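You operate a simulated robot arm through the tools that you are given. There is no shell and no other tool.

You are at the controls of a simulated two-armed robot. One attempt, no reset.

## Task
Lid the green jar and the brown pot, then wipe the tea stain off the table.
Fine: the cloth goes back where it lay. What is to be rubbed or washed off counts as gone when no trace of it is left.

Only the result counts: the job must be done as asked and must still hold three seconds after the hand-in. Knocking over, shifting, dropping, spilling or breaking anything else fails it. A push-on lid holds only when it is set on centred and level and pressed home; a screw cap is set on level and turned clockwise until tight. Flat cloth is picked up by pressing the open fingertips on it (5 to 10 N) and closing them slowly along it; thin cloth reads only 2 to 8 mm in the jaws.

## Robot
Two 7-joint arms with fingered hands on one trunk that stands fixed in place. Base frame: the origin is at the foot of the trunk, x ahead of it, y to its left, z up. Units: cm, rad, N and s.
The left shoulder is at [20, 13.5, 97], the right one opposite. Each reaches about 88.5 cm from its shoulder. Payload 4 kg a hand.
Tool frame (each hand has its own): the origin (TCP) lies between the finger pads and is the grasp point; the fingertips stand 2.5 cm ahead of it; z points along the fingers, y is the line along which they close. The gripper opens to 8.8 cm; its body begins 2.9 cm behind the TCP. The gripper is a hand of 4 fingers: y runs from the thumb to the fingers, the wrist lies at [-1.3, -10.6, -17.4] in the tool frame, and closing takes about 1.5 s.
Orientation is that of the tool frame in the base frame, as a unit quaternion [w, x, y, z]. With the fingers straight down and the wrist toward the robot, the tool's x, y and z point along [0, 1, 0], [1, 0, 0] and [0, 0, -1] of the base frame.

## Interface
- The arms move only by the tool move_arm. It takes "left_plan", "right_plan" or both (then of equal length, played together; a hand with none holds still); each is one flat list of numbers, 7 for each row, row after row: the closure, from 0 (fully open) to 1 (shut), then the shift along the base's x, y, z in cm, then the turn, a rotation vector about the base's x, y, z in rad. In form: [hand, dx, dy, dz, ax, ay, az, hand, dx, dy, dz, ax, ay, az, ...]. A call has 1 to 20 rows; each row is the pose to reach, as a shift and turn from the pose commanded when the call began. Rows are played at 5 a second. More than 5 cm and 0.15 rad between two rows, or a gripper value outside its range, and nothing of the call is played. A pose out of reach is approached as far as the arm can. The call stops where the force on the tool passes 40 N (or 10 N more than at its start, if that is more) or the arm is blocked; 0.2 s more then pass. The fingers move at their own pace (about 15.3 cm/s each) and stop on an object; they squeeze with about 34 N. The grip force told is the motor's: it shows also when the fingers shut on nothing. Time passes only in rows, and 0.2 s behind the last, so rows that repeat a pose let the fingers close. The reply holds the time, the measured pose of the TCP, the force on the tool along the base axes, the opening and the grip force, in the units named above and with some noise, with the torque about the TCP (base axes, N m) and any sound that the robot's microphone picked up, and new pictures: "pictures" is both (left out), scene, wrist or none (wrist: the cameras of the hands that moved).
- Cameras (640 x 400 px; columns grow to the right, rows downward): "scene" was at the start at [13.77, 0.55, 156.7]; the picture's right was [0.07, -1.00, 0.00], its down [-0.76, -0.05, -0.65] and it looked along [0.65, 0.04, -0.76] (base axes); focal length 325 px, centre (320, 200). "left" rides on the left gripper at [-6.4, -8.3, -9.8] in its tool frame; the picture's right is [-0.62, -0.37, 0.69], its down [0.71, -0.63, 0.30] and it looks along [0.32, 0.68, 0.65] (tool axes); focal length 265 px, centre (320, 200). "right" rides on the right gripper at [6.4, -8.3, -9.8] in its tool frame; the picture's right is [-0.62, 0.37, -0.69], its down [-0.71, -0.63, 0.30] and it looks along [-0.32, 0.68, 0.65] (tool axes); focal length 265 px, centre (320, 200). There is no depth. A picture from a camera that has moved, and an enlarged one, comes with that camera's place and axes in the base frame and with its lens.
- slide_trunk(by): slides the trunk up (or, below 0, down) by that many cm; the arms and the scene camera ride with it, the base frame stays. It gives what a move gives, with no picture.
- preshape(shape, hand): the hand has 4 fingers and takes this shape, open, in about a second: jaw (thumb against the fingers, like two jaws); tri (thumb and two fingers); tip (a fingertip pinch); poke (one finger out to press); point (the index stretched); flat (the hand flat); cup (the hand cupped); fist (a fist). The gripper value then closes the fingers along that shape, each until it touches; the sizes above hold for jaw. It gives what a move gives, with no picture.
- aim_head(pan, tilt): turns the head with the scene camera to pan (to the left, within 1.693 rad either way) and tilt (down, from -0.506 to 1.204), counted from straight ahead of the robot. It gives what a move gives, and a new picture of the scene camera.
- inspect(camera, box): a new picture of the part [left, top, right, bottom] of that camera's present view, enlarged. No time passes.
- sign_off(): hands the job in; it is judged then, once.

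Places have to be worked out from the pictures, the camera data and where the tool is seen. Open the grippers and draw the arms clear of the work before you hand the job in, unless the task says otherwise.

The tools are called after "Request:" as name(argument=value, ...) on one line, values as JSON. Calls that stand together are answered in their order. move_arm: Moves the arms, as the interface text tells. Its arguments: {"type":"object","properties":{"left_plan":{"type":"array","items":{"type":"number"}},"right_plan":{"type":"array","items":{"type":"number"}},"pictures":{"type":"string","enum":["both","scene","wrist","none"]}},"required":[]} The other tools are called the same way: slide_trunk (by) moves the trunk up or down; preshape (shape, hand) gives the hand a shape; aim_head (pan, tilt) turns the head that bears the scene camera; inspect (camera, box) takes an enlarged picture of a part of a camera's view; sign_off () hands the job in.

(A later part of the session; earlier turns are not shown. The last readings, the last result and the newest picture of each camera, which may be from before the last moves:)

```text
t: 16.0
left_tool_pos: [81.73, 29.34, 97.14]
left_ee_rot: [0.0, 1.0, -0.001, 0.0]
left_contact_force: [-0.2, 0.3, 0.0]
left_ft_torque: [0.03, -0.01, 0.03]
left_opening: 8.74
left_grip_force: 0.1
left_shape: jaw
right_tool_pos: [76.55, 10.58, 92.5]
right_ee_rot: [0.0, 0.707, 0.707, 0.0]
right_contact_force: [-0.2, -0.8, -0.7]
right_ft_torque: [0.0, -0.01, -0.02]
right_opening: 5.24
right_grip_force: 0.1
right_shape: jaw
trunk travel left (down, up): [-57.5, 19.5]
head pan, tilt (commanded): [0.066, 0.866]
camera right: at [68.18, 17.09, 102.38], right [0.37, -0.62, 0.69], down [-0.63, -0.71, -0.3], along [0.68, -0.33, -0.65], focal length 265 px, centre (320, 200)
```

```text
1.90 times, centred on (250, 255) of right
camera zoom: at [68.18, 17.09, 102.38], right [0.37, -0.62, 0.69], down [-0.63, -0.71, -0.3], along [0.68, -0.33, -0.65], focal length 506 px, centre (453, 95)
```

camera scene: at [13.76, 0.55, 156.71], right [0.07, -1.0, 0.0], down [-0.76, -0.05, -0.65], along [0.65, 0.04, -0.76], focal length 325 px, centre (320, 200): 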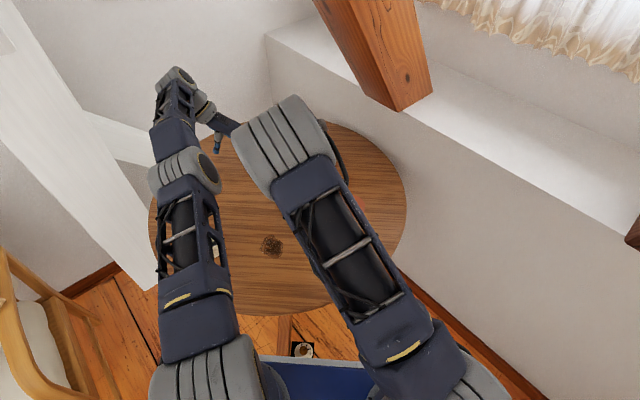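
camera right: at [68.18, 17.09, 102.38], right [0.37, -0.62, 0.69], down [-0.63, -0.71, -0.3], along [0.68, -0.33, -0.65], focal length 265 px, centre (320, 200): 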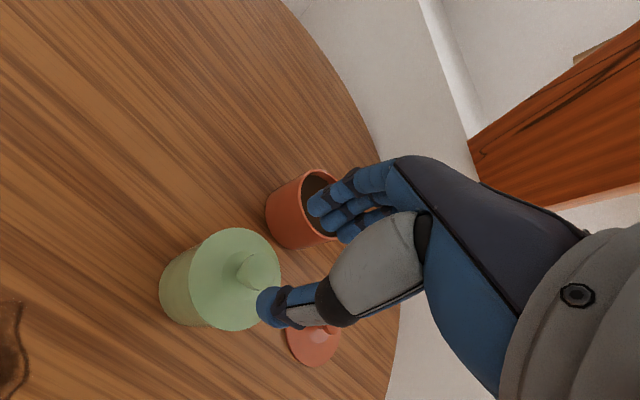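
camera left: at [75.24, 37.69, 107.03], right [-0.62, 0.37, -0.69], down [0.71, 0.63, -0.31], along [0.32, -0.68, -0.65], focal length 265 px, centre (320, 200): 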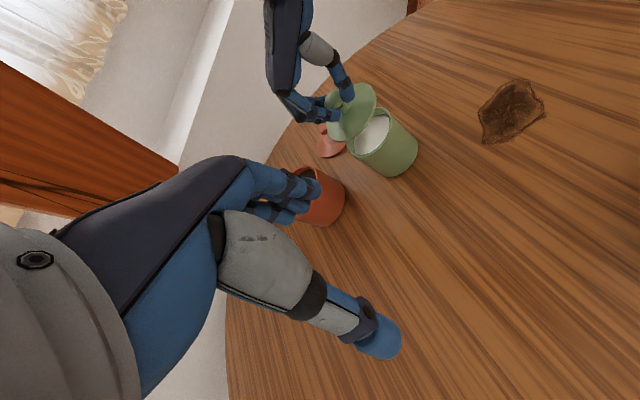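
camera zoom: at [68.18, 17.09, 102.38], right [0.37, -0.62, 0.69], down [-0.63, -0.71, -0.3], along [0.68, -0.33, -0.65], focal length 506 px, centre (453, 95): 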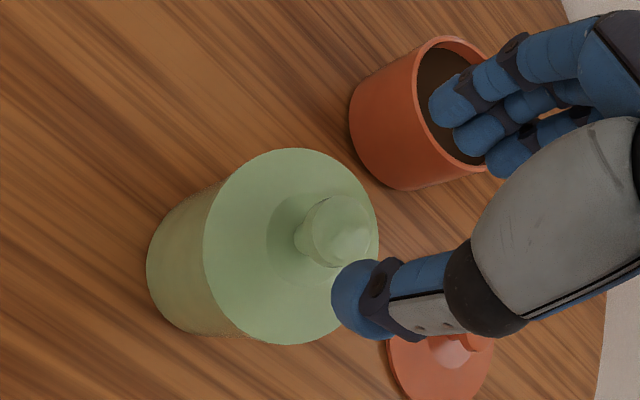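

The green jar is closed cleanly. Next I'll move the right hand high over the brown lid and yaw the left hand a little so its camera sees the brown pot clear of its own fingers.

Request:
move_arm(left_plan=[0, 0, 0, 0, 0, 0, 0.1, 0, 0, 0, 0, 0, 0, 0.2, 0, 0, 0, 0, 0, 0, 0.3, 0, 0, 0, 0, 0, 0, 0.4, 0, 0, 0, 0, 0, 0, 0.45, 0, 0, 0, 0, 0, 0, 0.45], right_plan=[0.4, 0.5, -2, 0.3, 0, 0, 0, 0.4, 1.5, -6, 0.3, 0, 0, 0, 0.4, 2.7, -10, 0.3, 0, 0, 0, 0.4, 3.9, -14, 0, 0, 0, 0, 0.4, 3.9, -15, -1.5, 0, 0, 0, 0.4, 3.9, -15, -1.5, 0, 0, 0], pictures="both")

Request:
inspect(camera="right", box=[140, 170, 340, 370])

Request:
inspect(camera="left", box=[320, 0, 560, 200])

```text
t: 17.4
left_tool_pos: [81.82, 29.36, 97.21]
left_ee_rot: [0.0, 0.975, 0.224, 0.0]
left_contact_force: [0.1, 0.2, 0.8]
left_ft_torque: [-0.02, -0.01, 0.03]
left_opening: 8.75
left_grip_force: 0.0
left_shape: jaw
right_tool_pos: [80.33, -4.31, 90.93]
right_ee_rot: [0.0, 0.707, 0.707, 0.0]
right_contact_force: [0.9, -0.6, 0.2]
right_ft_torque: [0.0, -0.01, 0.02]
right_opening: 5.24
right_grip_force: 0.1
right_shape: jaw
trunk travel left (down, up): [-57.5, 19.5]
head pan, tilt (commanded): [0.066, 0.866]
camera scene: at [13.77, 0.55, 156.7], right [0.07, -1.0, 0.0], down [-0.76, -0.05, -0.65], along [0.65, 0.04, -0.76], focal length 325 px, centre (320, 200)
camera right: at [72.07, 2.07, 100.88], right [0.37, -0.62, 0.69], down [-0.63, -0.71, -0.3], along [0.68, -0.32, -0.65], focal length 265 px, centre (320, 200)
camera left: at [72.3, 34.04, 107.07], right [-0.72, 0.06, -0.69], down [0.37, 0.88, -0.3], along [0.59, -0.47, -0.65], focal length 265 px, centre (320, 200)
```

scene: 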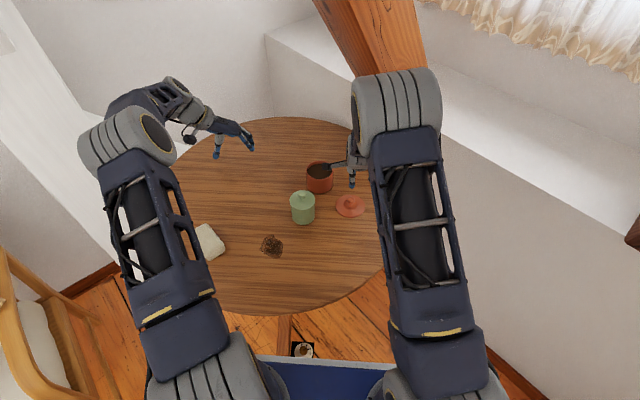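
right: 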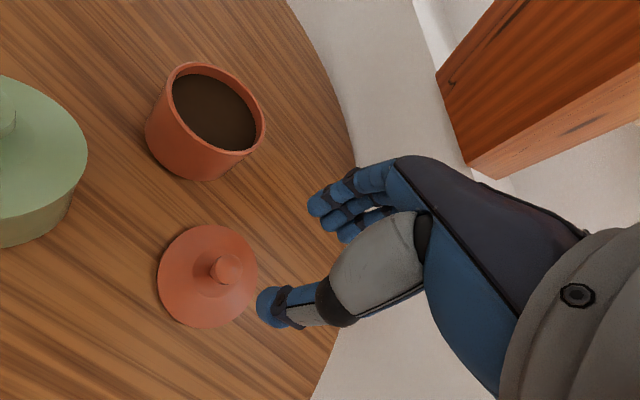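
left: 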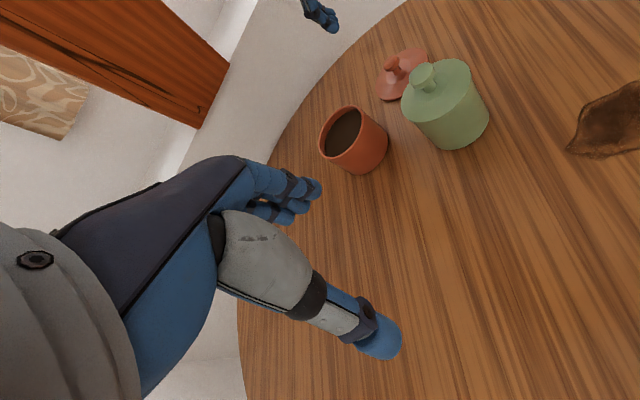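

```text
2.00 times, centred on (240, 270) of right
camera zoom: at [72.07, 2.07, 100.88], right [0.37, -0.62, 0.69], down [-0.63, -0.71, -0.3], along [0.68, -0.32, -0.65], focal length 531 px, centre (480, 60)
```

zoom: 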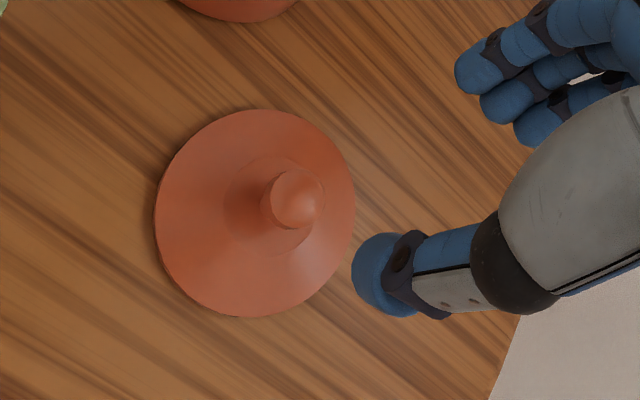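

```text
2.00 times, centred on (440, 100) of left
camera zoom: at [72.3, 34.04, 107.07], right [-0.72, 0.06, -0.69], down [0.37, 0.88, -0.3], along [0.59, -0.47, -0.65], focal length 531 px, centre (80, 400)
```

zoom: 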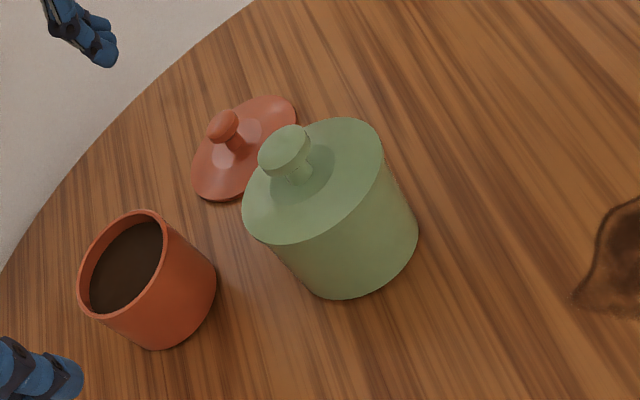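

Re-triangulating from all the views gives a consistent answer: table top near z≈74.5, knob tops near z≈78, and the brown lid's knob at about (81.0, -4.85). I'll line up over it, come down to 83 and check.

Request:
move_arm(right_plan=[0.4, 0.65, -0.5, -2, 0, 0, 0, 0.4, 0.65, -0.5, -5, 0, 0, 0, 0.4, 0.65, -0.5, -7.9, 0, 0, 0, 0.4, 0.65, -0.5, -7.9, 0, 0, 0], pictures="none")

Request:
inspect(camera="right", box=[170, 150, 370, 350])

```text
t: 18.4
left_tool_pos: [81.84, 29.35, 97.16]
left_ee_rot: [0.0, 0.975, 0.223, 0.0]
left_contact_force: [0.4, -0.1, 0.5]
left_ft_torque: [0.0, -0.04, -0.01]
left_opening: 8.77
left_grip_force: 0.1
left_shape: jaw
right_tool_pos: [81.02, -4.86, 82.86]
right_ee_rot: [0.0, 0.708, 0.707, 0.0]
right_contact_force: [0.6, 0.3, 0.3]
right_ft_torque: [-0.03, 0.0, -0.01]
right_opening: 5.26
right_grip_force: 0.1
right_shape: jaw
trunk travel left (down, up): [-57.5, 19.5]
head pan, tilt (commanded): [0.066, 0.866]
```

```text
2.00 times, centred on (270, 250) of right
camera zoom: at [72.7, 1.57, 92.87], right [0.37, -0.62, 0.69], down [-0.63, -0.71, -0.3], along [0.68, -0.32, -0.65], focal length 531 px, centre (420, 100)
```

zoom: 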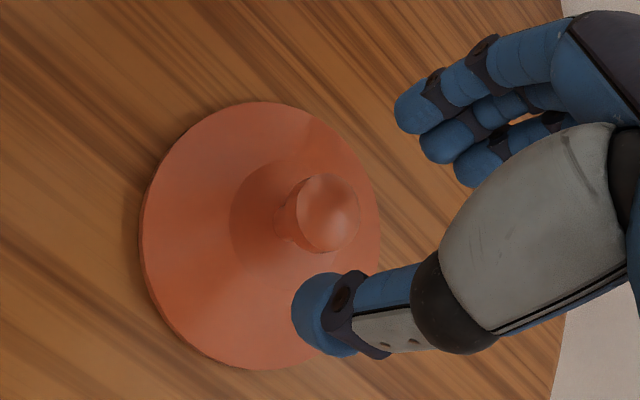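

The knob reads at (81.15, -4.86), within 0.2 cm of the tool axis. I'll lower to z≈78.9 and close on it.

Request:
move_arm(right_plan=[0.4, 0.1, 0, -1.5, 0, 0, 0, 0.4, 0.1, 0, -3, 0, 0, 0, 0.4, 0.1, 0, -4, 0, 0, 0, 0.5, 0.1, 0, -4, 0, 0, 0, 0.6, 0.1, 0, -4, 0, 0, 0, 0.7, 0.1, 0, -4, 0, 0, 0, 0.8, 0.1, 0, -4, 0, 0, 0, 0.9, 0.1, 0, -4, 0, 0, 0, 1, 0.1, 0, -4, 0, 0, 0, 1, 0.1, 0, -4, 0, 0, 0, 1, 0.1, 0, -4, 0, 0, 0, 1, 0.1, 0, -4, 0, 0, 0], pictures="wrist")

Request:
inspect(camera="right", box=[170, 150, 370, 350])

```text
t: 21.0
left_tool_pos: [81.84, 29.3, 97.22]
left_ee_rot: [0.0, 0.975, 0.224, 0.0]
left_contact_force: [-0.6, -0.3, 0.3]
left_ft_torque: [0.01, 0.01, 0.0]
left_opening: 8.77
left_grip_force: 0.0
left_shape: jaw
right_tool_pos: [81.18, -4.87, 79.05]
right_ee_rot: [0.0, 0.706, 0.708, 0.0]
right_contact_force: [0.2, 0.3, 0.0]
right_ft_torque: [0.02, 0.01, 0.01]
right_opening: 1.7
right_grip_force: 34.1
right_shape: jaw
trunk travel left (down, up): [-57.5, 19.5]
head pan, tilt (commanded): [0.066, 0.866]
camera right: at [72.83, 1.58, 88.9], right [0.37, -0.62, 0.69], down [-0.63, -0.71, -0.3], along [0.68, -0.32, -0.65], focal length 265 px, centre (320, 200)
```

right: 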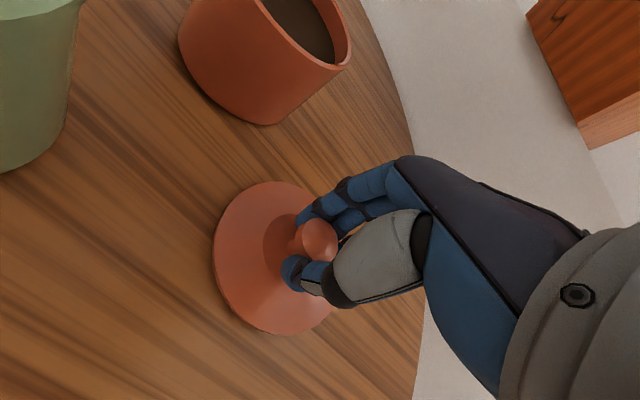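

```text
2.00 times, centred on (270, 250) of right
camera zoom: at [72.83, 1.58, 88.9], right [0.37, -0.62, 0.69], down [-0.63, -0.71, -0.3], along [0.68, -0.32, -0.65], focal length 531 px, centre (420, 100)
```

zoom: 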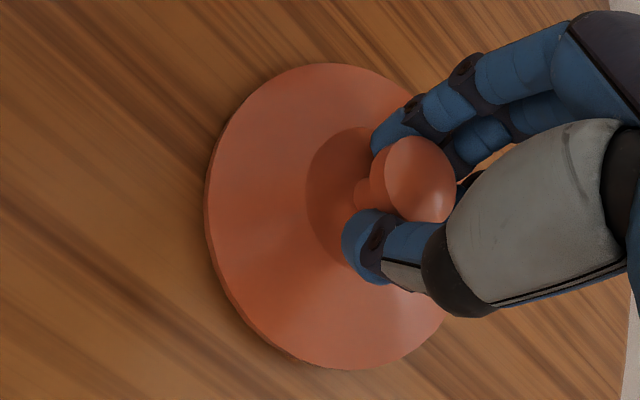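

The grip on the brown knob is firm at 1.7 cm. I'll lift, then carry it over the brown pot at about (90.7, 5.8), keeping it high.

Request:
move_arm(right_plan=[1, 0, 0, 1, 0, 0, 0, 1, 0, 0, 3, 0, 0, 0, 1, 0, 0, 6.5, 0, 0, 0, 1, 0, 0, 10, 0, 0, 0, 1, 1, 1, 11.5, 0, 0, 0, 1, 3.4, 3.8, 11.5, 0, 0, 0, 1, 5.8, 6.6, 11.5, 0, 0, 0, 1, 8.2, 9.3, 11.5, 0, 0, 0, 1, 9.5, 10.8, 11, 0, 0, 0, 1, 9.5, 10.8, 11, 0, 0, 0], pictures="both")

Request:
inspect(camera="right", box=[150, 150, 370, 350])

Request:
inspect(camera="left", box=[280, 40, 440, 200])

```text
t: 23.2
left_tool_pos: [81.77, 29.32, 97.12]
left_ee_rot: [0.0, 0.975, 0.223, 0.0]
left_contact_force: [-0.2, -0.5, 0.7]
left_ft_torque: [-0.05, 0.01, -0.01]
left_opening: 8.77
left_grip_force: 0.1
left_shape: jaw
right_tool_pos: [90.63, 5.98, 90.01]
right_ee_rot: [0.0, 0.707, 0.707, 0.0]
right_contact_force: [-0.2, 0.3, -0.3]
right_ft_torque: [-0.02, 0.01, -0.03]
right_opening: 1.77
right_grip_force: 33.8
right_shape: jaw
trunk travel left (down, up): [-57.5, 19.5]
head pan, tilt (commanded): [0.066, 0.866]
camera scene: at [13.77, 0.55, 156.7], right [0.07, -1.0, 0.0], down [-0.76, -0.05, -0.65], along [0.65, 0.04, -0.76], focal length 325 px, centre (320, 200)
camera right: at [82.32, 12.39, 99.93], right [0.37, -0.62, 0.69], down [-0.63, -0.71, -0.3], along [0.68, -0.33, -0.65], focal length 265 px, centre (320, 200)
```

scene: 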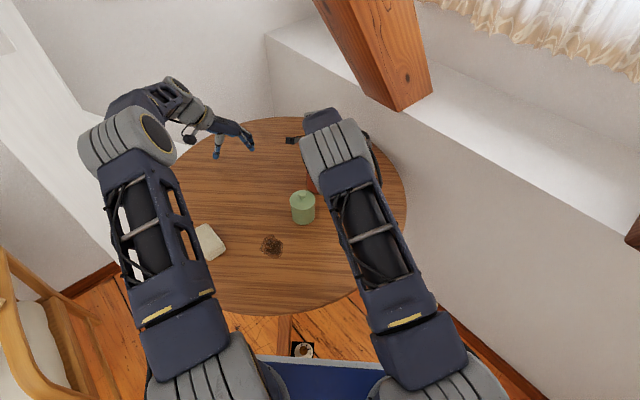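
right: 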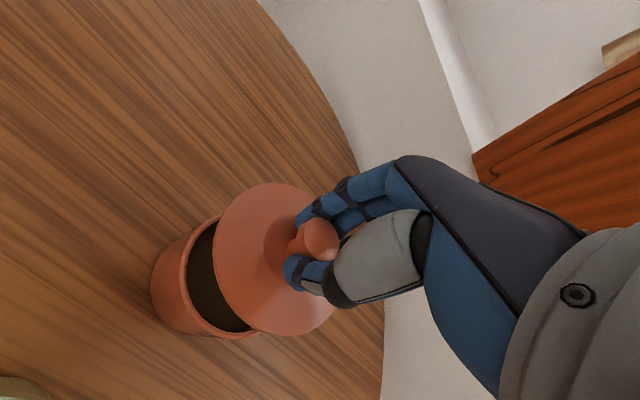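

```text
2.00 times, centred on (260, 250) of right
camera zoom: at [82.32, 12.39, 99.93], right [0.37, -0.62, 0.69], down [-0.63, -0.71, -0.3], along [0.68, -0.33, -0.65], focal length 531 px, centre (440, 100)
```

zoom: 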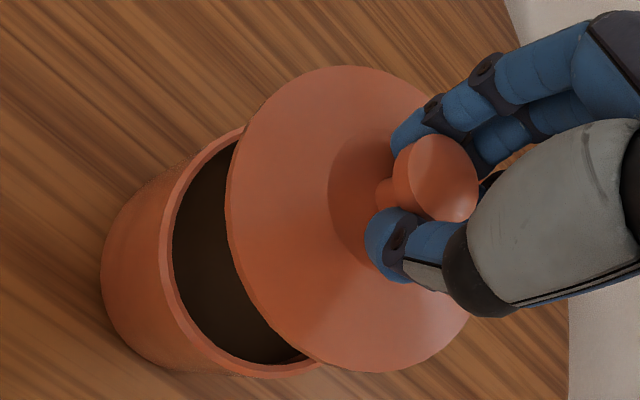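

```text
2.50 times, centred on (360, 120) of left
camera zoom: at [72.29, 34.07, 107.07], right [-0.72, 0.06, -0.69], down [0.37, 0.88, -0.3], along [0.59, -0.47, -0.65], focal length 664 px, centre (220, 400)
```

zoom: 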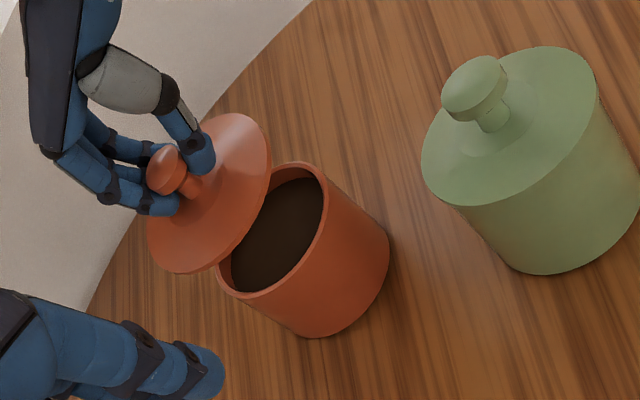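

The lid is level and hovering over the pot. Fitting both ellipses gives about (0.1, 0.65, 5.6) cm of offset, so I'll correct y by -0.6, lower 3.2 cm and measure again.

Request:
move_arm(right_plan=[1, -0.05, -0.6, 0, 0, 0, 0, 1, -0.05, -0.6, -1.6, 0, 0, 0, 1, -0.05, -0.6, -3.2, 0, 0, 0, 1, -0.05, -0.6, -3.2, 0, 0, 0], pictures="none")

Request:
inspect(camera="right", box=[150, 150, 370, 350])

Request:
inspect(camera="left", box=[290, 70, 410, 190])

```text
t: 24.2
left_tool_pos: [81.75, 29.34, 97.22]
left_ee_rot: [0.0, 0.975, 0.223, 0.0]
left_contact_force: [0.1, -0.2, 0.0]
left_ft_torque: [0.02, -0.03, 0.03]
left_opening: 8.75
left_grip_force: 0.0
left_shape: jaw
right_tool_pos: [90.67, 5.34, 86.79]
right_ee_rot: [0.0, 0.707, 0.707, 0.0]
right_contact_force: [0.4, 0.2, 0.1]
right_ft_torque: [0.03, -0.03, 0.0]
right_opening: 1.78
right_grip_force: 34.0
right_shape: jaw
trunk travel left (down, up): [-57.5, 19.5]
head pan, tilt (commanded): [0.066, 0.866]
```

```text
2.00 times, centred on (260, 250) of right
camera zoom: at [82.26, 11.77, 96.72], right [0.37, -0.62, 0.69], down [-0.63, -0.71, -0.3], along [0.68, -0.32, -0.65], focal length 531 px, centre (440, 100)
```

zoom: 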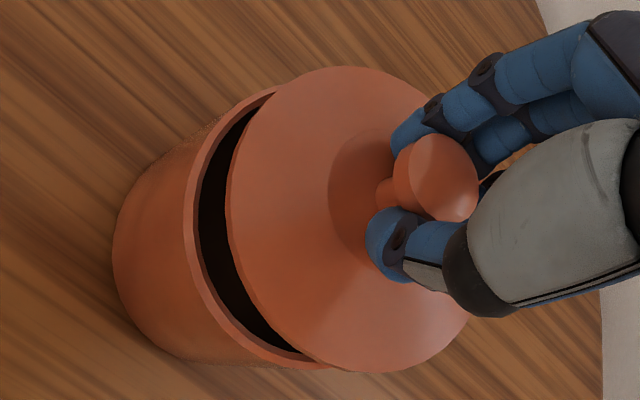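

```text
3.33 times, centred on (350, 130) of left
camera zoom: at [72.3, 34.06, 107.06], right [-0.72, 0.06, -0.69], down [0.37, 0.88, -0.3], along [0.59, -0.47, -0.65], focal length 885 px, centre (220, 433)
```

zoom: 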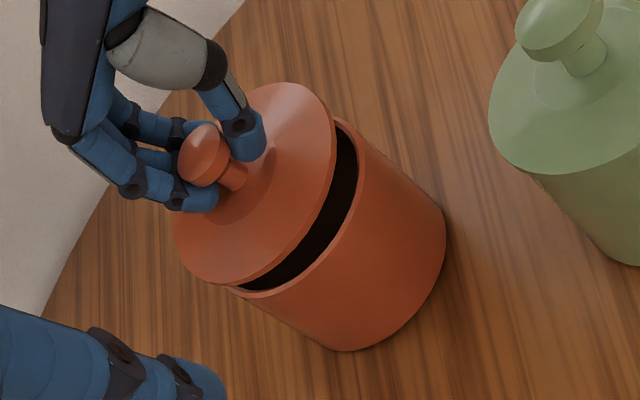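

The offset is now within about 0.25 cm by the two views, with a gap of around 2 cm. I'll apply half the correction, lower 0.9 cm and measure closer in.

Request:
move_arm(right_plan=[1, -0.12, 0.12, -0.4, 0, 0, 0, 1, -0.12, 0.12, -0.9, 0, 0, 0, 1, -0.12, 0.12, -0.9, 0, 0, 0], pictures="none")

Request:
inspect(camera="right", box=[170, 160, 350, 340])

Request:
inspect(camera="left", box=[305, 80, 395, 180])

```text
t: 25.0
left_tool_pos: [81.81, 29.39, 97.09]
left_ee_rot: [0.0, 0.975, 0.223, 0.001]
left_contact_force: [0.1, -0.1, 0.0]
left_ft_torque: [0.01, -0.03, -0.02]
left_opening: 8.77
left_grip_force: 0.0
left_shape: jaw
right_tool_pos: [90.45, 5.42, 85.96]
right_ee_rot: [0.0, 0.707, 0.707, 0.0]
right_contact_force: [-0.4, -0.2, -0.5]
right_ft_torque: [-0.02, 0.04, 0.02]
right_opening: 1.77
right_grip_force: 33.6
right_shape: jaw
trunk travel left (down, up): [-57.5, 19.5]
head pan, tilt (commanded): [0.066, 0.866]
```

```text
2.22 times, centred on (260, 250) of right
camera zoom: at [82.09, 11.88, 95.83], right [0.37, -0.62, 0.69], down [-0.63, -0.71, -0.3], along [0.68, -0.32, -0.65], focal length 590 px, centre (453, 89)
```

zoom: 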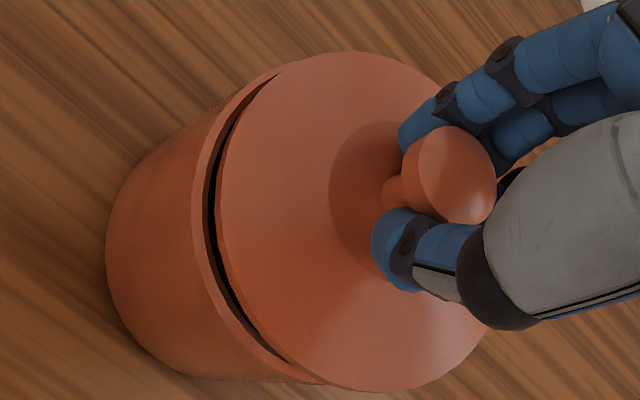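

```text
4.00 times, centred on (350, 130) of left
camera zoom: at [72.3, 34.06, 107.06], right [-0.72, 0.06, -0.69], down [0.37, 0.88, -0.3], along [0.59, -0.47, -0.65], focal length 1062 px, centre (200, 480)
```

zoom: 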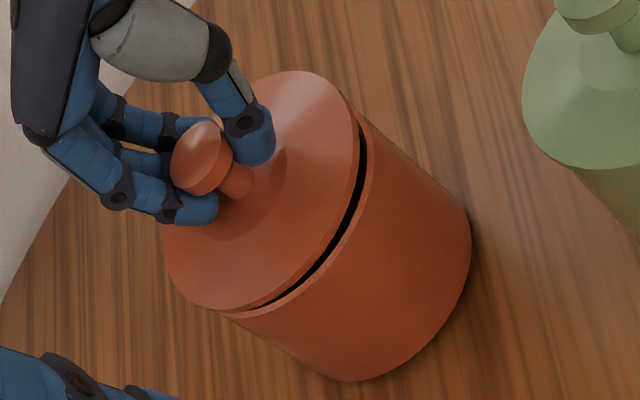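

The lid reads centred to about 0.1 cm with roughly a 0.6 cm gap under it. I'll lower slowly to contact, watching the force and listening for the snap.

Request:
move_arm(right_plan=[1, 0, 0.06, -0.15, 0, 0, 0, 1, 0, 0.06, -0.3, 0, 0, 0, 1, 0, 0.06, -0.45, 0, 0, 0, 1, 0, 0.06, -0.6, 0, 0, 0, 1, 0, 0.06, -0.6, 0, 0, 0], pictures="none")

Request:
inspect(camera="right", box=[170, 160, 350, 340])

Request:
inspect(camera="left", box=[305, 80, 395, 180])

```text
t: 26.2
left_tool_pos: [81.7, 29.34, 97.19]
left_ee_rot: [0.0, 0.975, 0.224, 0.0]
left_contact_force: [-0.6, 0.4, -0.5]
left_ft_torque: [-0.01, -0.02, 0.0]
left_opening: 8.76
left_grip_force: 0.0
left_shape: jaw
right_tool_pos: [90.48, 5.59, 85.38]
right_ee_rot: [0.001, 0.707, 0.707, 0.0]
right_contact_force: [-0.5, 0.5, 1.7]
right_ft_torque: [0.07, -0.02, -0.01]
right_opening: 1.81
right_grip_force: 33.5
right_shape: jaw
trunk travel left (down, up): [-57.5, 19.5]
head pan, tilt (commanded): [0.066, 0.866]
```

```text
2.22 times, centred on (260, 250) of right
camera zoom: at [82.1, 11.97, 95.25], right [0.37, -0.62, 0.69], down [-0.63, -0.71, -0.3], along [0.68, -0.32, -0.65], focal length 590 px, centre (453, 89)
```

zoom: 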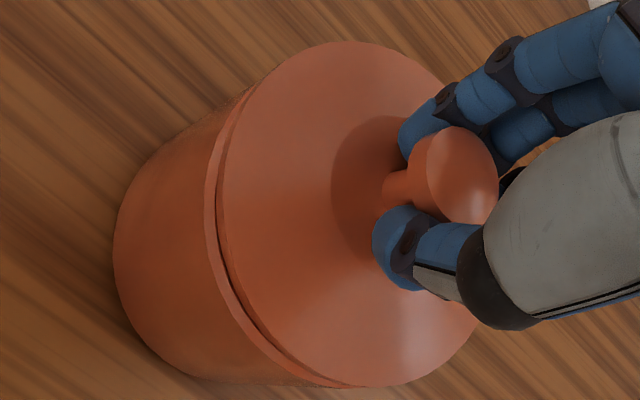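

```text
4.00 times, centred on (350, 130) of left
camera zoom: at [72.29, 34.06, 107.07], right [-0.72, 0.06, -0.69], down [0.37, 0.88, -0.3], along [0.59, -0.47, -0.65], focal length 1062 px, centre (200, 480)
```

zoom: 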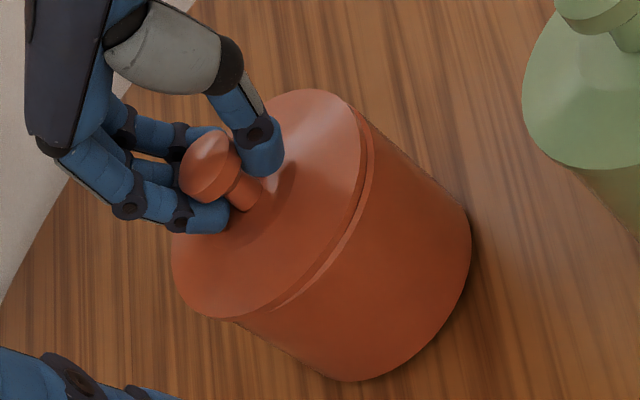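

The lid just touched (1.7 N up), and the torque and left view suggest it sits slightly too far in +x. I'll ease up a touch, shift about -0.15 in x and -0.05 in y, then press down a little further.

Request:
move_arm(right_plan=[1, 0, 0, 0.2, 0, 0, 0, 1, -0.15, -0.05, 0.2, 0, 0, 0, 1, -0.15, -0.05, 0.2, 0, 0, 0], pictures="none")

Request:
inspect(camera="right", box=[170, 160, 350, 340])

Request:
inspect(camera="left", box=[305, 80, 395, 180])

```text
t: 27.0
left_tool_pos: [81.78, 29.45, 97.15]
left_ee_rot: [0.001, 0.975, 0.223, -0.001]
left_contact_force: [0.7, 0.4, -0.6]
left_ft_torque: [0.01, -0.04, 0.0]
left_opening: 8.75
left_grip_force: 0.1
left_shape: jaw
right_tool_pos: [90.22, 5.52, 85.55]
right_ee_rot: [0.001, 0.707, 0.707, -0.001]
right_contact_force: [-0.5, -0.6, -0.1]
right_ft_torque: [-0.02, 0.01, -0.02]
right_opening: 1.8
right_grip_force: 34.0
right_shape: jaw
trunk travel left (down, up): [-57.5, 19.5]
head pan, tilt (commanded): [0.066, 0.866]
```

```text
2.22 times, centred on (260, 250) of right
camera zoom: at [81.91, 11.93, 95.42], right [0.37, -0.62, 0.69], down [-0.63, -0.71, -0.3], along [0.68, -0.33, -0.65], focal length 590 px, centre (453, 89)
```

zoom: 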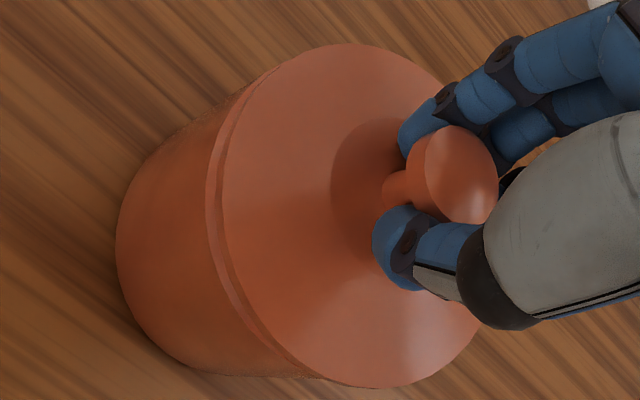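

```text
4.00 times, centred on (350, 130) of left
camera zoom: at [72.3, 34.06, 107.06], right [-0.72, 0.06, -0.69], down [0.37, 0.88, -0.3], along [0.59, -0.47, -0.65], focal length 1062 px, centre (200, 480)
```

zoom: 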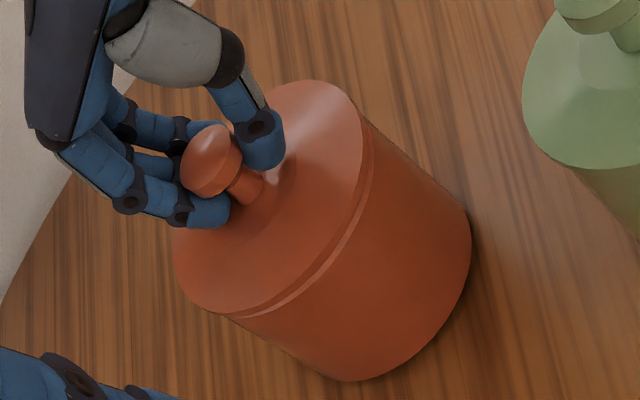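

The lid tipped slightly in the grip, its far-left edge riding up about 2°. I'll enlarge both views to measure the remaining offset before correcting tilt and position.

Request:
inspect(camera="right", box=[225, 165, 305, 255])

Request:
inspect(camera="right", box=[225, 245, 335, 345])

Request:
inspect(camera="left", box=[325, 90, 385, 170])

```text
4.44 times, centred on (265, 210) of right
camera zoom: at [81.91, 11.93, 95.42], right [0.37, -0.62, 0.69], down [-0.63, -0.71, -0.3], along [0.68, -0.33, -0.65], focal length 1180 px, centre (564, 156)
```

zoom: 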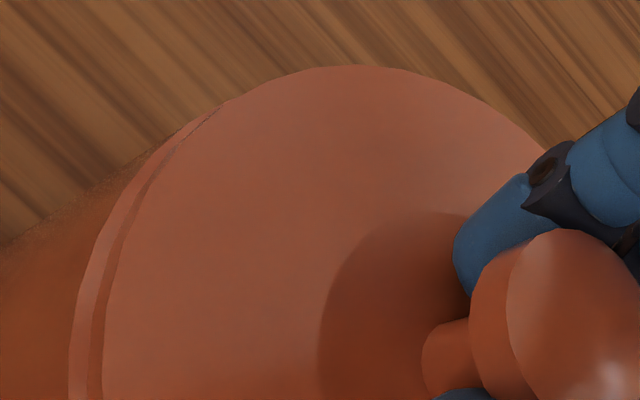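

```text
4.00 times, centred on (280, 295) of right
camera zoom: at [81.91, 11.93, 95.42], right [0.37, -0.62, 0.69], down [-0.63, -0.71, -0.3], along [0.68, -0.33, -0.65], focal length 1062 px, centre (480, -180)
```

zoom: 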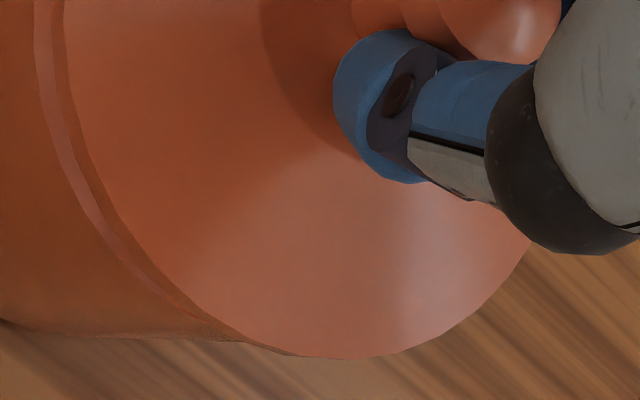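

```text
5.00 times, centred on (355, 130) of left
camera zoom: at [72.3, 34.06, 107.06], right [-0.72, 0.06, -0.69], down [0.37, 0.88, -0.3], along [0.59, -0.47, -0.65], focal length 1327 px, centre (145, 550)
```

zoom: 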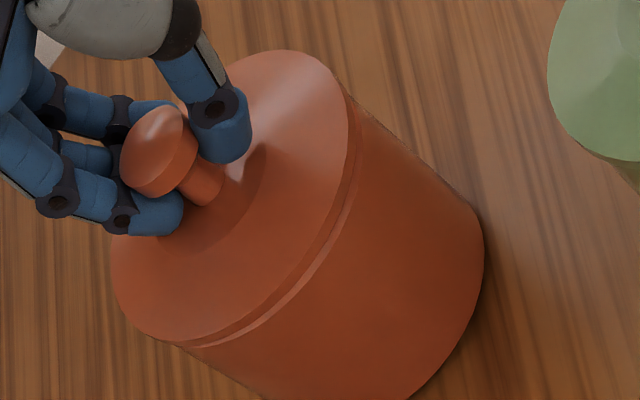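

The views put the lid within about 0.1 to 0.2 cm of centre, with the remaining error mostly in y. I'll nudge +0.12 in y and press down gently 0.5 cm.

Request:
move_arm(right_plan=[1, 0, 0.12, 0, 0, 0, 0, 1, 0, 0.12, -0.15, 0, 0, 0, 1, 0, 0.12, -0.3, 0, 0, 0, 1, 0, 0.12, -0.4, 0, 0, 0, 1, 0, 0.12, -0.5, 0, 0, 0, 1, 0, 0.12, -0.5, 0, 0, 0], pictures="none")

Request:
inspect(camera="right", box=[170, 160, 350, 340])

Request:
inspect(camera="left", box=[305, 80, 395, 180])

```text
t: 28.4
left_tool_pos: [81.65, 29.39, 97.2]
left_ee_rot: [0.0, 0.975, 0.223, 0.0]
left_contact_force: [-0.7, 0.2, 0.4]
left_ft_torque: [-0.04, 0.02, 0.0]
left_opening: 8.78
left_grip_force: 0.1
left_shape: jaw
right_tool_pos: [90.41, 5.55, 85.1]
right_ee_rot: [0.0, 0.707, 0.707, 0.0]
right_contact_force: [-2.8, -1.8, 9.7]
right_ft_torque: [0.01, -0.08, -0.03]
right_opening: 1.92
right_grip_force: 33.9
right_shape: jaw
trunk travel left (down, up): [-57.5, 19.5]
head pan, tilt (commanded): [0.066, 0.866]
```

```text
2.22 times, centred on (260, 250) of right
camera zoom: at [81.97, 12.02, 95.02], right [0.37, -0.62, 0.69], down [-0.63, -0.71, -0.31], along [0.68, -0.32, -0.65], focal length 590 px, centre (453, 89)
```

zoom: 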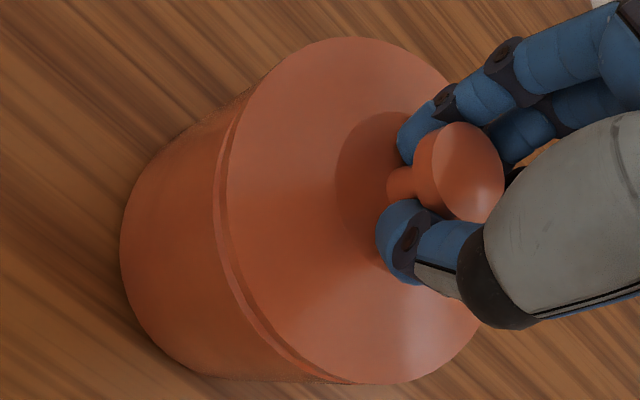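

```text
4.00 times, centred on (350, 130) of left
camera zoom: at [72.27, 34.06, 107.09], right [-0.72, 0.06, -0.69], down [0.37, 0.88, -0.3], along [0.59, -0.47, -0.65], focal length 1062 px, centre (200, 480)
```

zoom: 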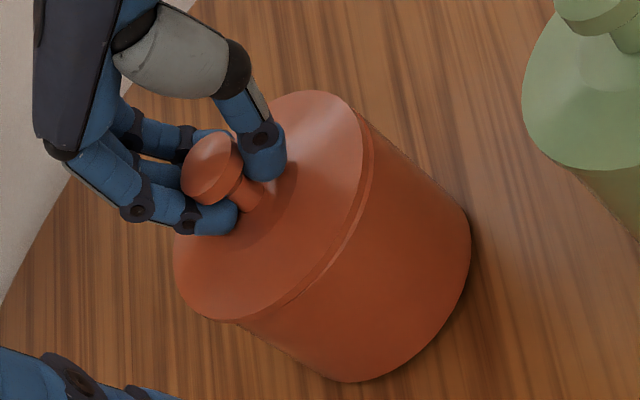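

The lid is resting on the rim: 9.7 N up, no snap, and a sideways reaction of (-2.8, -1.8) N that points to the lid sitting a bit too far in +x and +y. I'll ease up, shift about -0.2 in x and -0.08 in y, then try again.

Request:
move_arm(right_plan=[1, 0, 0, 0.25, 0, 0, 0, 1, -0.2, -0.08, 0.25, 0, 0, 0, 1, -0.2, -0.08, 0.1, 0, 0, 0, 1, -0.2, -0.08, 0, 0, 0, 0, 1, -0.2, -0.08, -0.05, 0, 0, 0, 1, -0.2, -0.08, -0.05, 0, 0, 0], pictures="none")

Request:
inspect(camera="right", box=[170, 160, 350, 340])

Request:
inspect(camera="left", box=[305, 80, 395, 180])

```text
t: 29.8
left_tool_pos: [81.82, 29.35, 97.2]
left_ee_rot: [0.0, 0.975, 0.224, -0.001]
left_contact_force: [-0.3, 0.8, 0.0]
left_ft_torque: [-0.03, -0.02, -0.02]
left_opening: 8.75
left_grip_force: 0.0
left_shape: jaw
right_tool_pos: [90.06, 5.59, 85.13]
right_ee_rot: [0.001, 0.707, 0.707, 0.001]
right_contact_force: [-4.8, 2.3, 11.0]
right_ft_torque: [0.05, -0.15, 0.02]
right_opening: 1.88
right_grip_force: 34.0
right_shape: jaw
trunk travel left (down, up): [-57.5, 19.5]
head pan, tilt (commanded): [0.066, 0.866]
heard: snap
```

```text
2.22 times, centred on (260, 250) of right
camera zoom: at [81.73, 12.01, 94.97], right [0.37, -0.62, 0.69], down [-0.63, -0.71, -0.31], along [0.68, -0.32, -0.65], focal length 590 px, centre (453, 89)
```

zoom: 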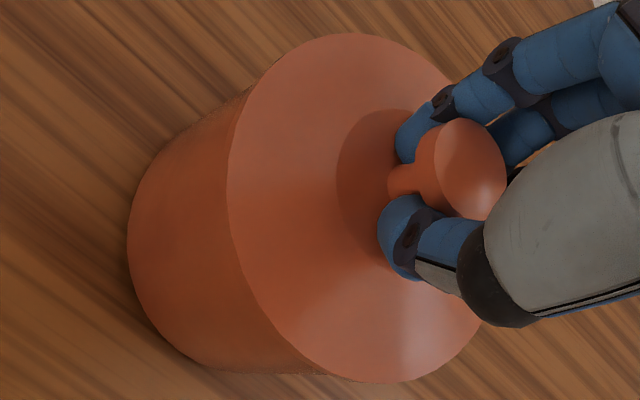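

```text
4.00 times, centred on (350, 130) of left
camera zoom: at [72.26, 34.07, 107.1], right [-0.72, 0.06, -0.69], down [0.37, 0.88, -0.3], along [0.59, -0.47, -0.65], focal length 1062 px, centre (200, 480)
```

zoom: 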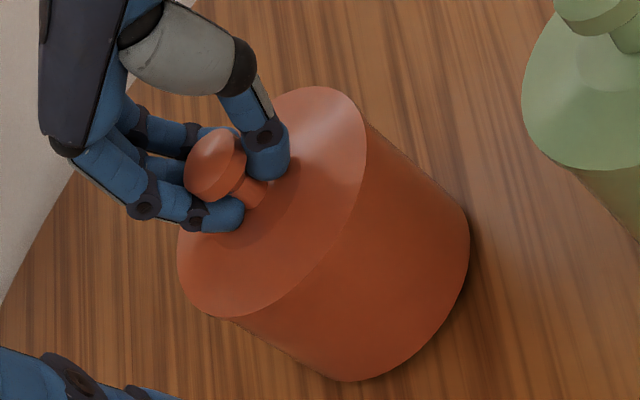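

Snap heard, and the brown lid now looks flush. I'll open the fingers and rise straight up, then check both pots.

Request:
move_arm(right_plan=[0.85, 0, 0, 0.1, 0, 0, 0, 0.7, 0, 0, 0.15, 0, 0, 0, 0.5, 0, 0, 0.15, 0, 0, 0, 0.4, 0, 0, 0.15, 0, 0, 0, 0.4, 0, 0, 0.15, 0, 0, 0, 0.4, 0, 0, 1, 0, 0, 0, 0.4, 0, 0, 3, 0, 0, 0, 0.4, 0, 0, 7, 0, 0, 0, 0.4, 0, 0, 10, 0, 0, 0], pictures="wrist")

Request:
inspect(camera="left", box=[290, 20, 490, 180])

Request:
inspect(camera="right", box=[120, 150, 360, 370])

```text
t: 31.8
left_tool_pos: [81.77, 29.39, 97.14]
left_ee_rot: [0.0, 0.975, 0.223, 0.0]
left_contact_force: [0.4, -0.4, -0.4]
left_ft_torque: [0.0, 0.01, 0.02]
left_opening: 8.77
left_grip_force: 0.0
left_shape: jaw
right_tool_pos: [90.03, 5.49, 94.87]
right_ee_rot: [0.0, 0.707, 0.707, -0.001]
right_contact_force: [0.0, -0.8, -0.1]
right_ft_torque: [0.01, 0.02, 0.05]
right_opening: 5.23
right_grip_force: 0.1
right_shape: jaw
trunk travel left (down, up): [-57.5, 19.5]
head pan, tilt (commanded): [0.066, 0.866]
camera right: at [81.7, 11.95, 104.83], right [0.37, -0.62, 0.69], down [-0.63, -0.71, -0.3], along [0.68, -0.33, -0.65], focal length 265 px, centre (320, 200)
```

right: 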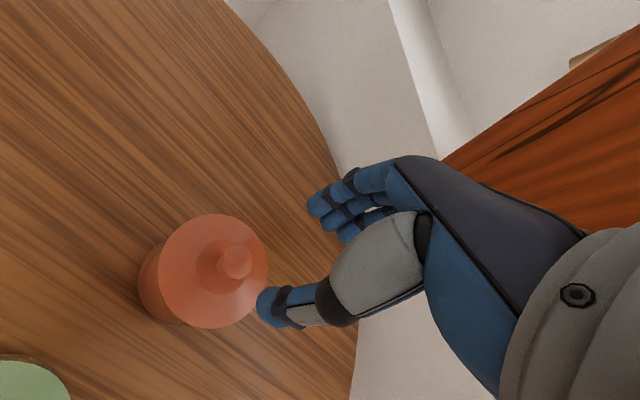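

```text
2.50 times, centred on (390, 100) of left
camera zoom: at [72.31, 34.07, 107.05], right [-0.72, 0.06, -0.69], down [0.37, 0.88, -0.3], along [0.59, -0.47, -0.65], focal length 664 px, centre (145, 450)
```

zoom: 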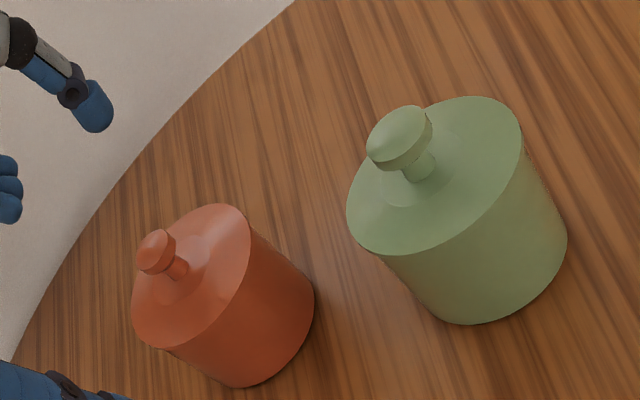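

```text
1.82 times, centred on (240, 260) of right
camera zoom: at [81.7, 11.95, 104.83], right [0.37, -0.62, 0.69], down [-0.63, -0.71, -0.3], along [0.68, -0.33, -0.65], focal length 483 px, centre (466, 91)
```

zoom: 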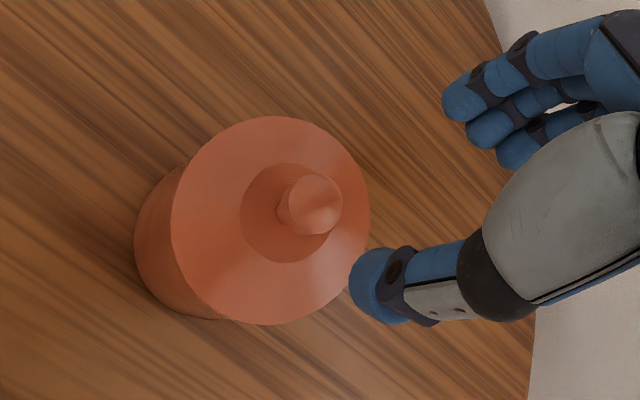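

Both lids are seated flush and neither pot has moved. I'll retract the right arm to its starting spot and bring the left hand above the cloth, yawed to about -45° so its jaws face the short sides.

Request:
move_arm(left_plan=[0, -1, 0.5, 0, 0, 0, 0.05, 0, -4, 1.5, 0, 0, 0, 0.1, 0, -7.5, 2.8, -1, 0, 0, 0.15, 0, -11, 4.2, -2, 0, 0, 0.2, 0, -14.5, 5.5, -3, 0, 0, 0.25, 0, -17, 6.3, -4, 0, 0, 0.3, 0, -18.6, 6.95, -5, 0, 0, 0.335, 0, -18.6, 6.95, -5, 0, 0, 0.335, 0, -18.6, 6.95, -5, 0, 0, 0.335], right_plan=[0.4, -1, -1, 2, 0, 0, 0, 0.4, -4, -3, 5, 0, 0, 0, 0.4, -7, -6, 7, 0, 0, 0, 0.4, -10, -9, 8, 0, 0, 0, 0.3, -13, -12, 9, 0, 0, 0, 0.2, -16, -15, 9, 0, 0, 0, 0.1, -19, -18, 9, 0, 0, 0, 0, -22, -21, 9, 0, 0, 0, 0, -25, -22, 9, 0, 0, 0], pictures="both")

Request:
inspect(camera="left", box=[280, 180, 520, 400])

Request:
inspect(camera="scene", box=[160, 150, 360, 280])

```text
t: 33.8
left_tool_pos: [63.19, 36.23, 92.08]
left_ee_rot: [0.001, 0.924, 0.383, 0.0]
left_contact_force: [0.0, 0.2, -0.7]
left_ft_torque: [0.0, 0.02, 0.01]
left_opening: 8.79
left_grip_force: 0.1
left_shape: jaw
right_tool_pos: [64.99, -16.39, 104.0]
right_ee_rot: [0.001, 0.707, 0.707, -0.001]
right_contact_force: [-0.7, 1.2, 0.1]
right_ft_torque: [0.02, 0.02, 0.02]
right_opening: 8.78
right_grip_force: 0.0
right_shape: jaw
trunk travel left (down, up): [-57.5, 19.5]
head pan, tilt (commanded): [0.066, 0.866]
camera scene: at [13.8, 0.57, 156.7], right [0.07, -1.0, 0.0], down [-0.76, -0.05, -0.65], along [0.65, 0.04, -0.76], focal length 325 px, centre (320, 200)
camera right: at [56.7, -9.94, 113.86], right [0.37, -0.62, 0.69], down [-0.63, -0.71, -0.3], along [0.68, -0.32, -0.65], focal length 265 px, centre (320, 200)
camera left: at [52.71, 37.68, 102.01], right [-0.7, -0.18, -0.69], down [0.06, 0.95, -0.3], along [0.71, -0.25, -0.65], focal length 265 px, centre (320, 200)
```

scene: 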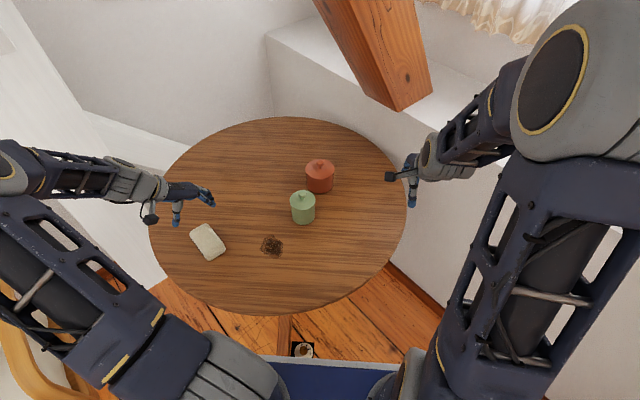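
right: 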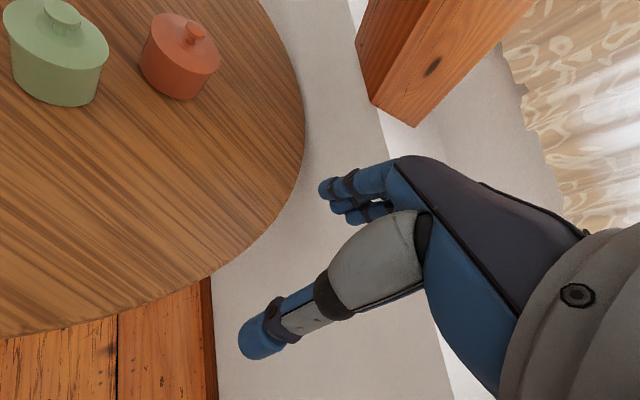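
left: 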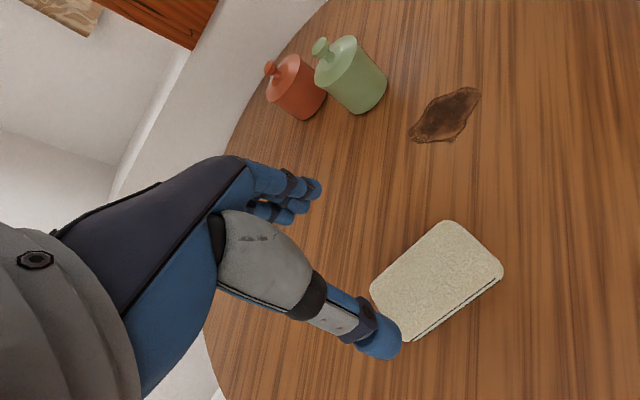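

```text
1.82 times, centred on (400, 290) of left
camera zoom: at [52.71, 37.68, 102.01], right [-0.7, -0.18, -0.69], down [0.06, 0.95, -0.3], along [0.71, -0.25, -0.65], focal length 483 px, centre (174, 36)
```

zoom: 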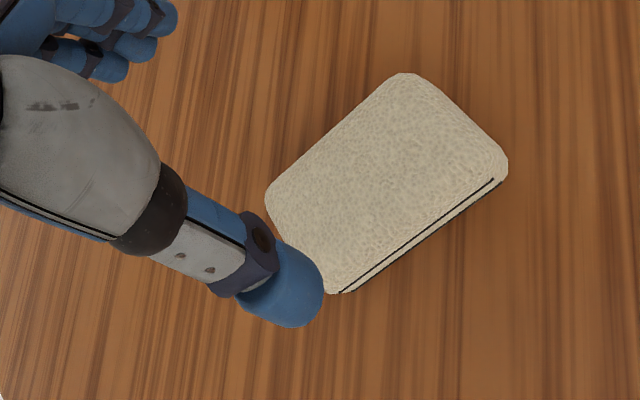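

```text
3.08 times, centred on (260, 215) of scene
camera zoom: at [13.8, 0.57, 156.7], right [0.07, -1.0, 0.0], down [-0.76, -0.05, -0.65], along [0.65, 0.04, -0.76], focal length 999 px, centre (505, 154)
```

zoom: 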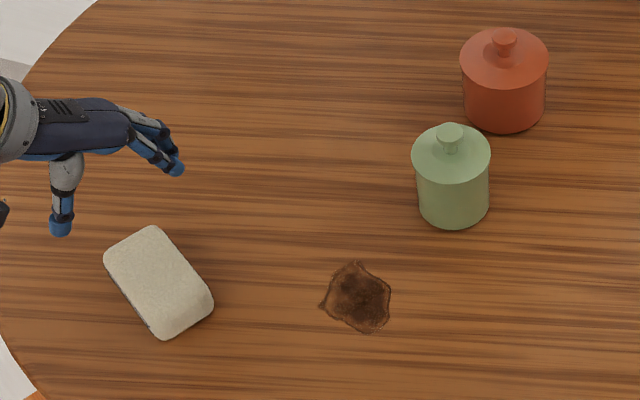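

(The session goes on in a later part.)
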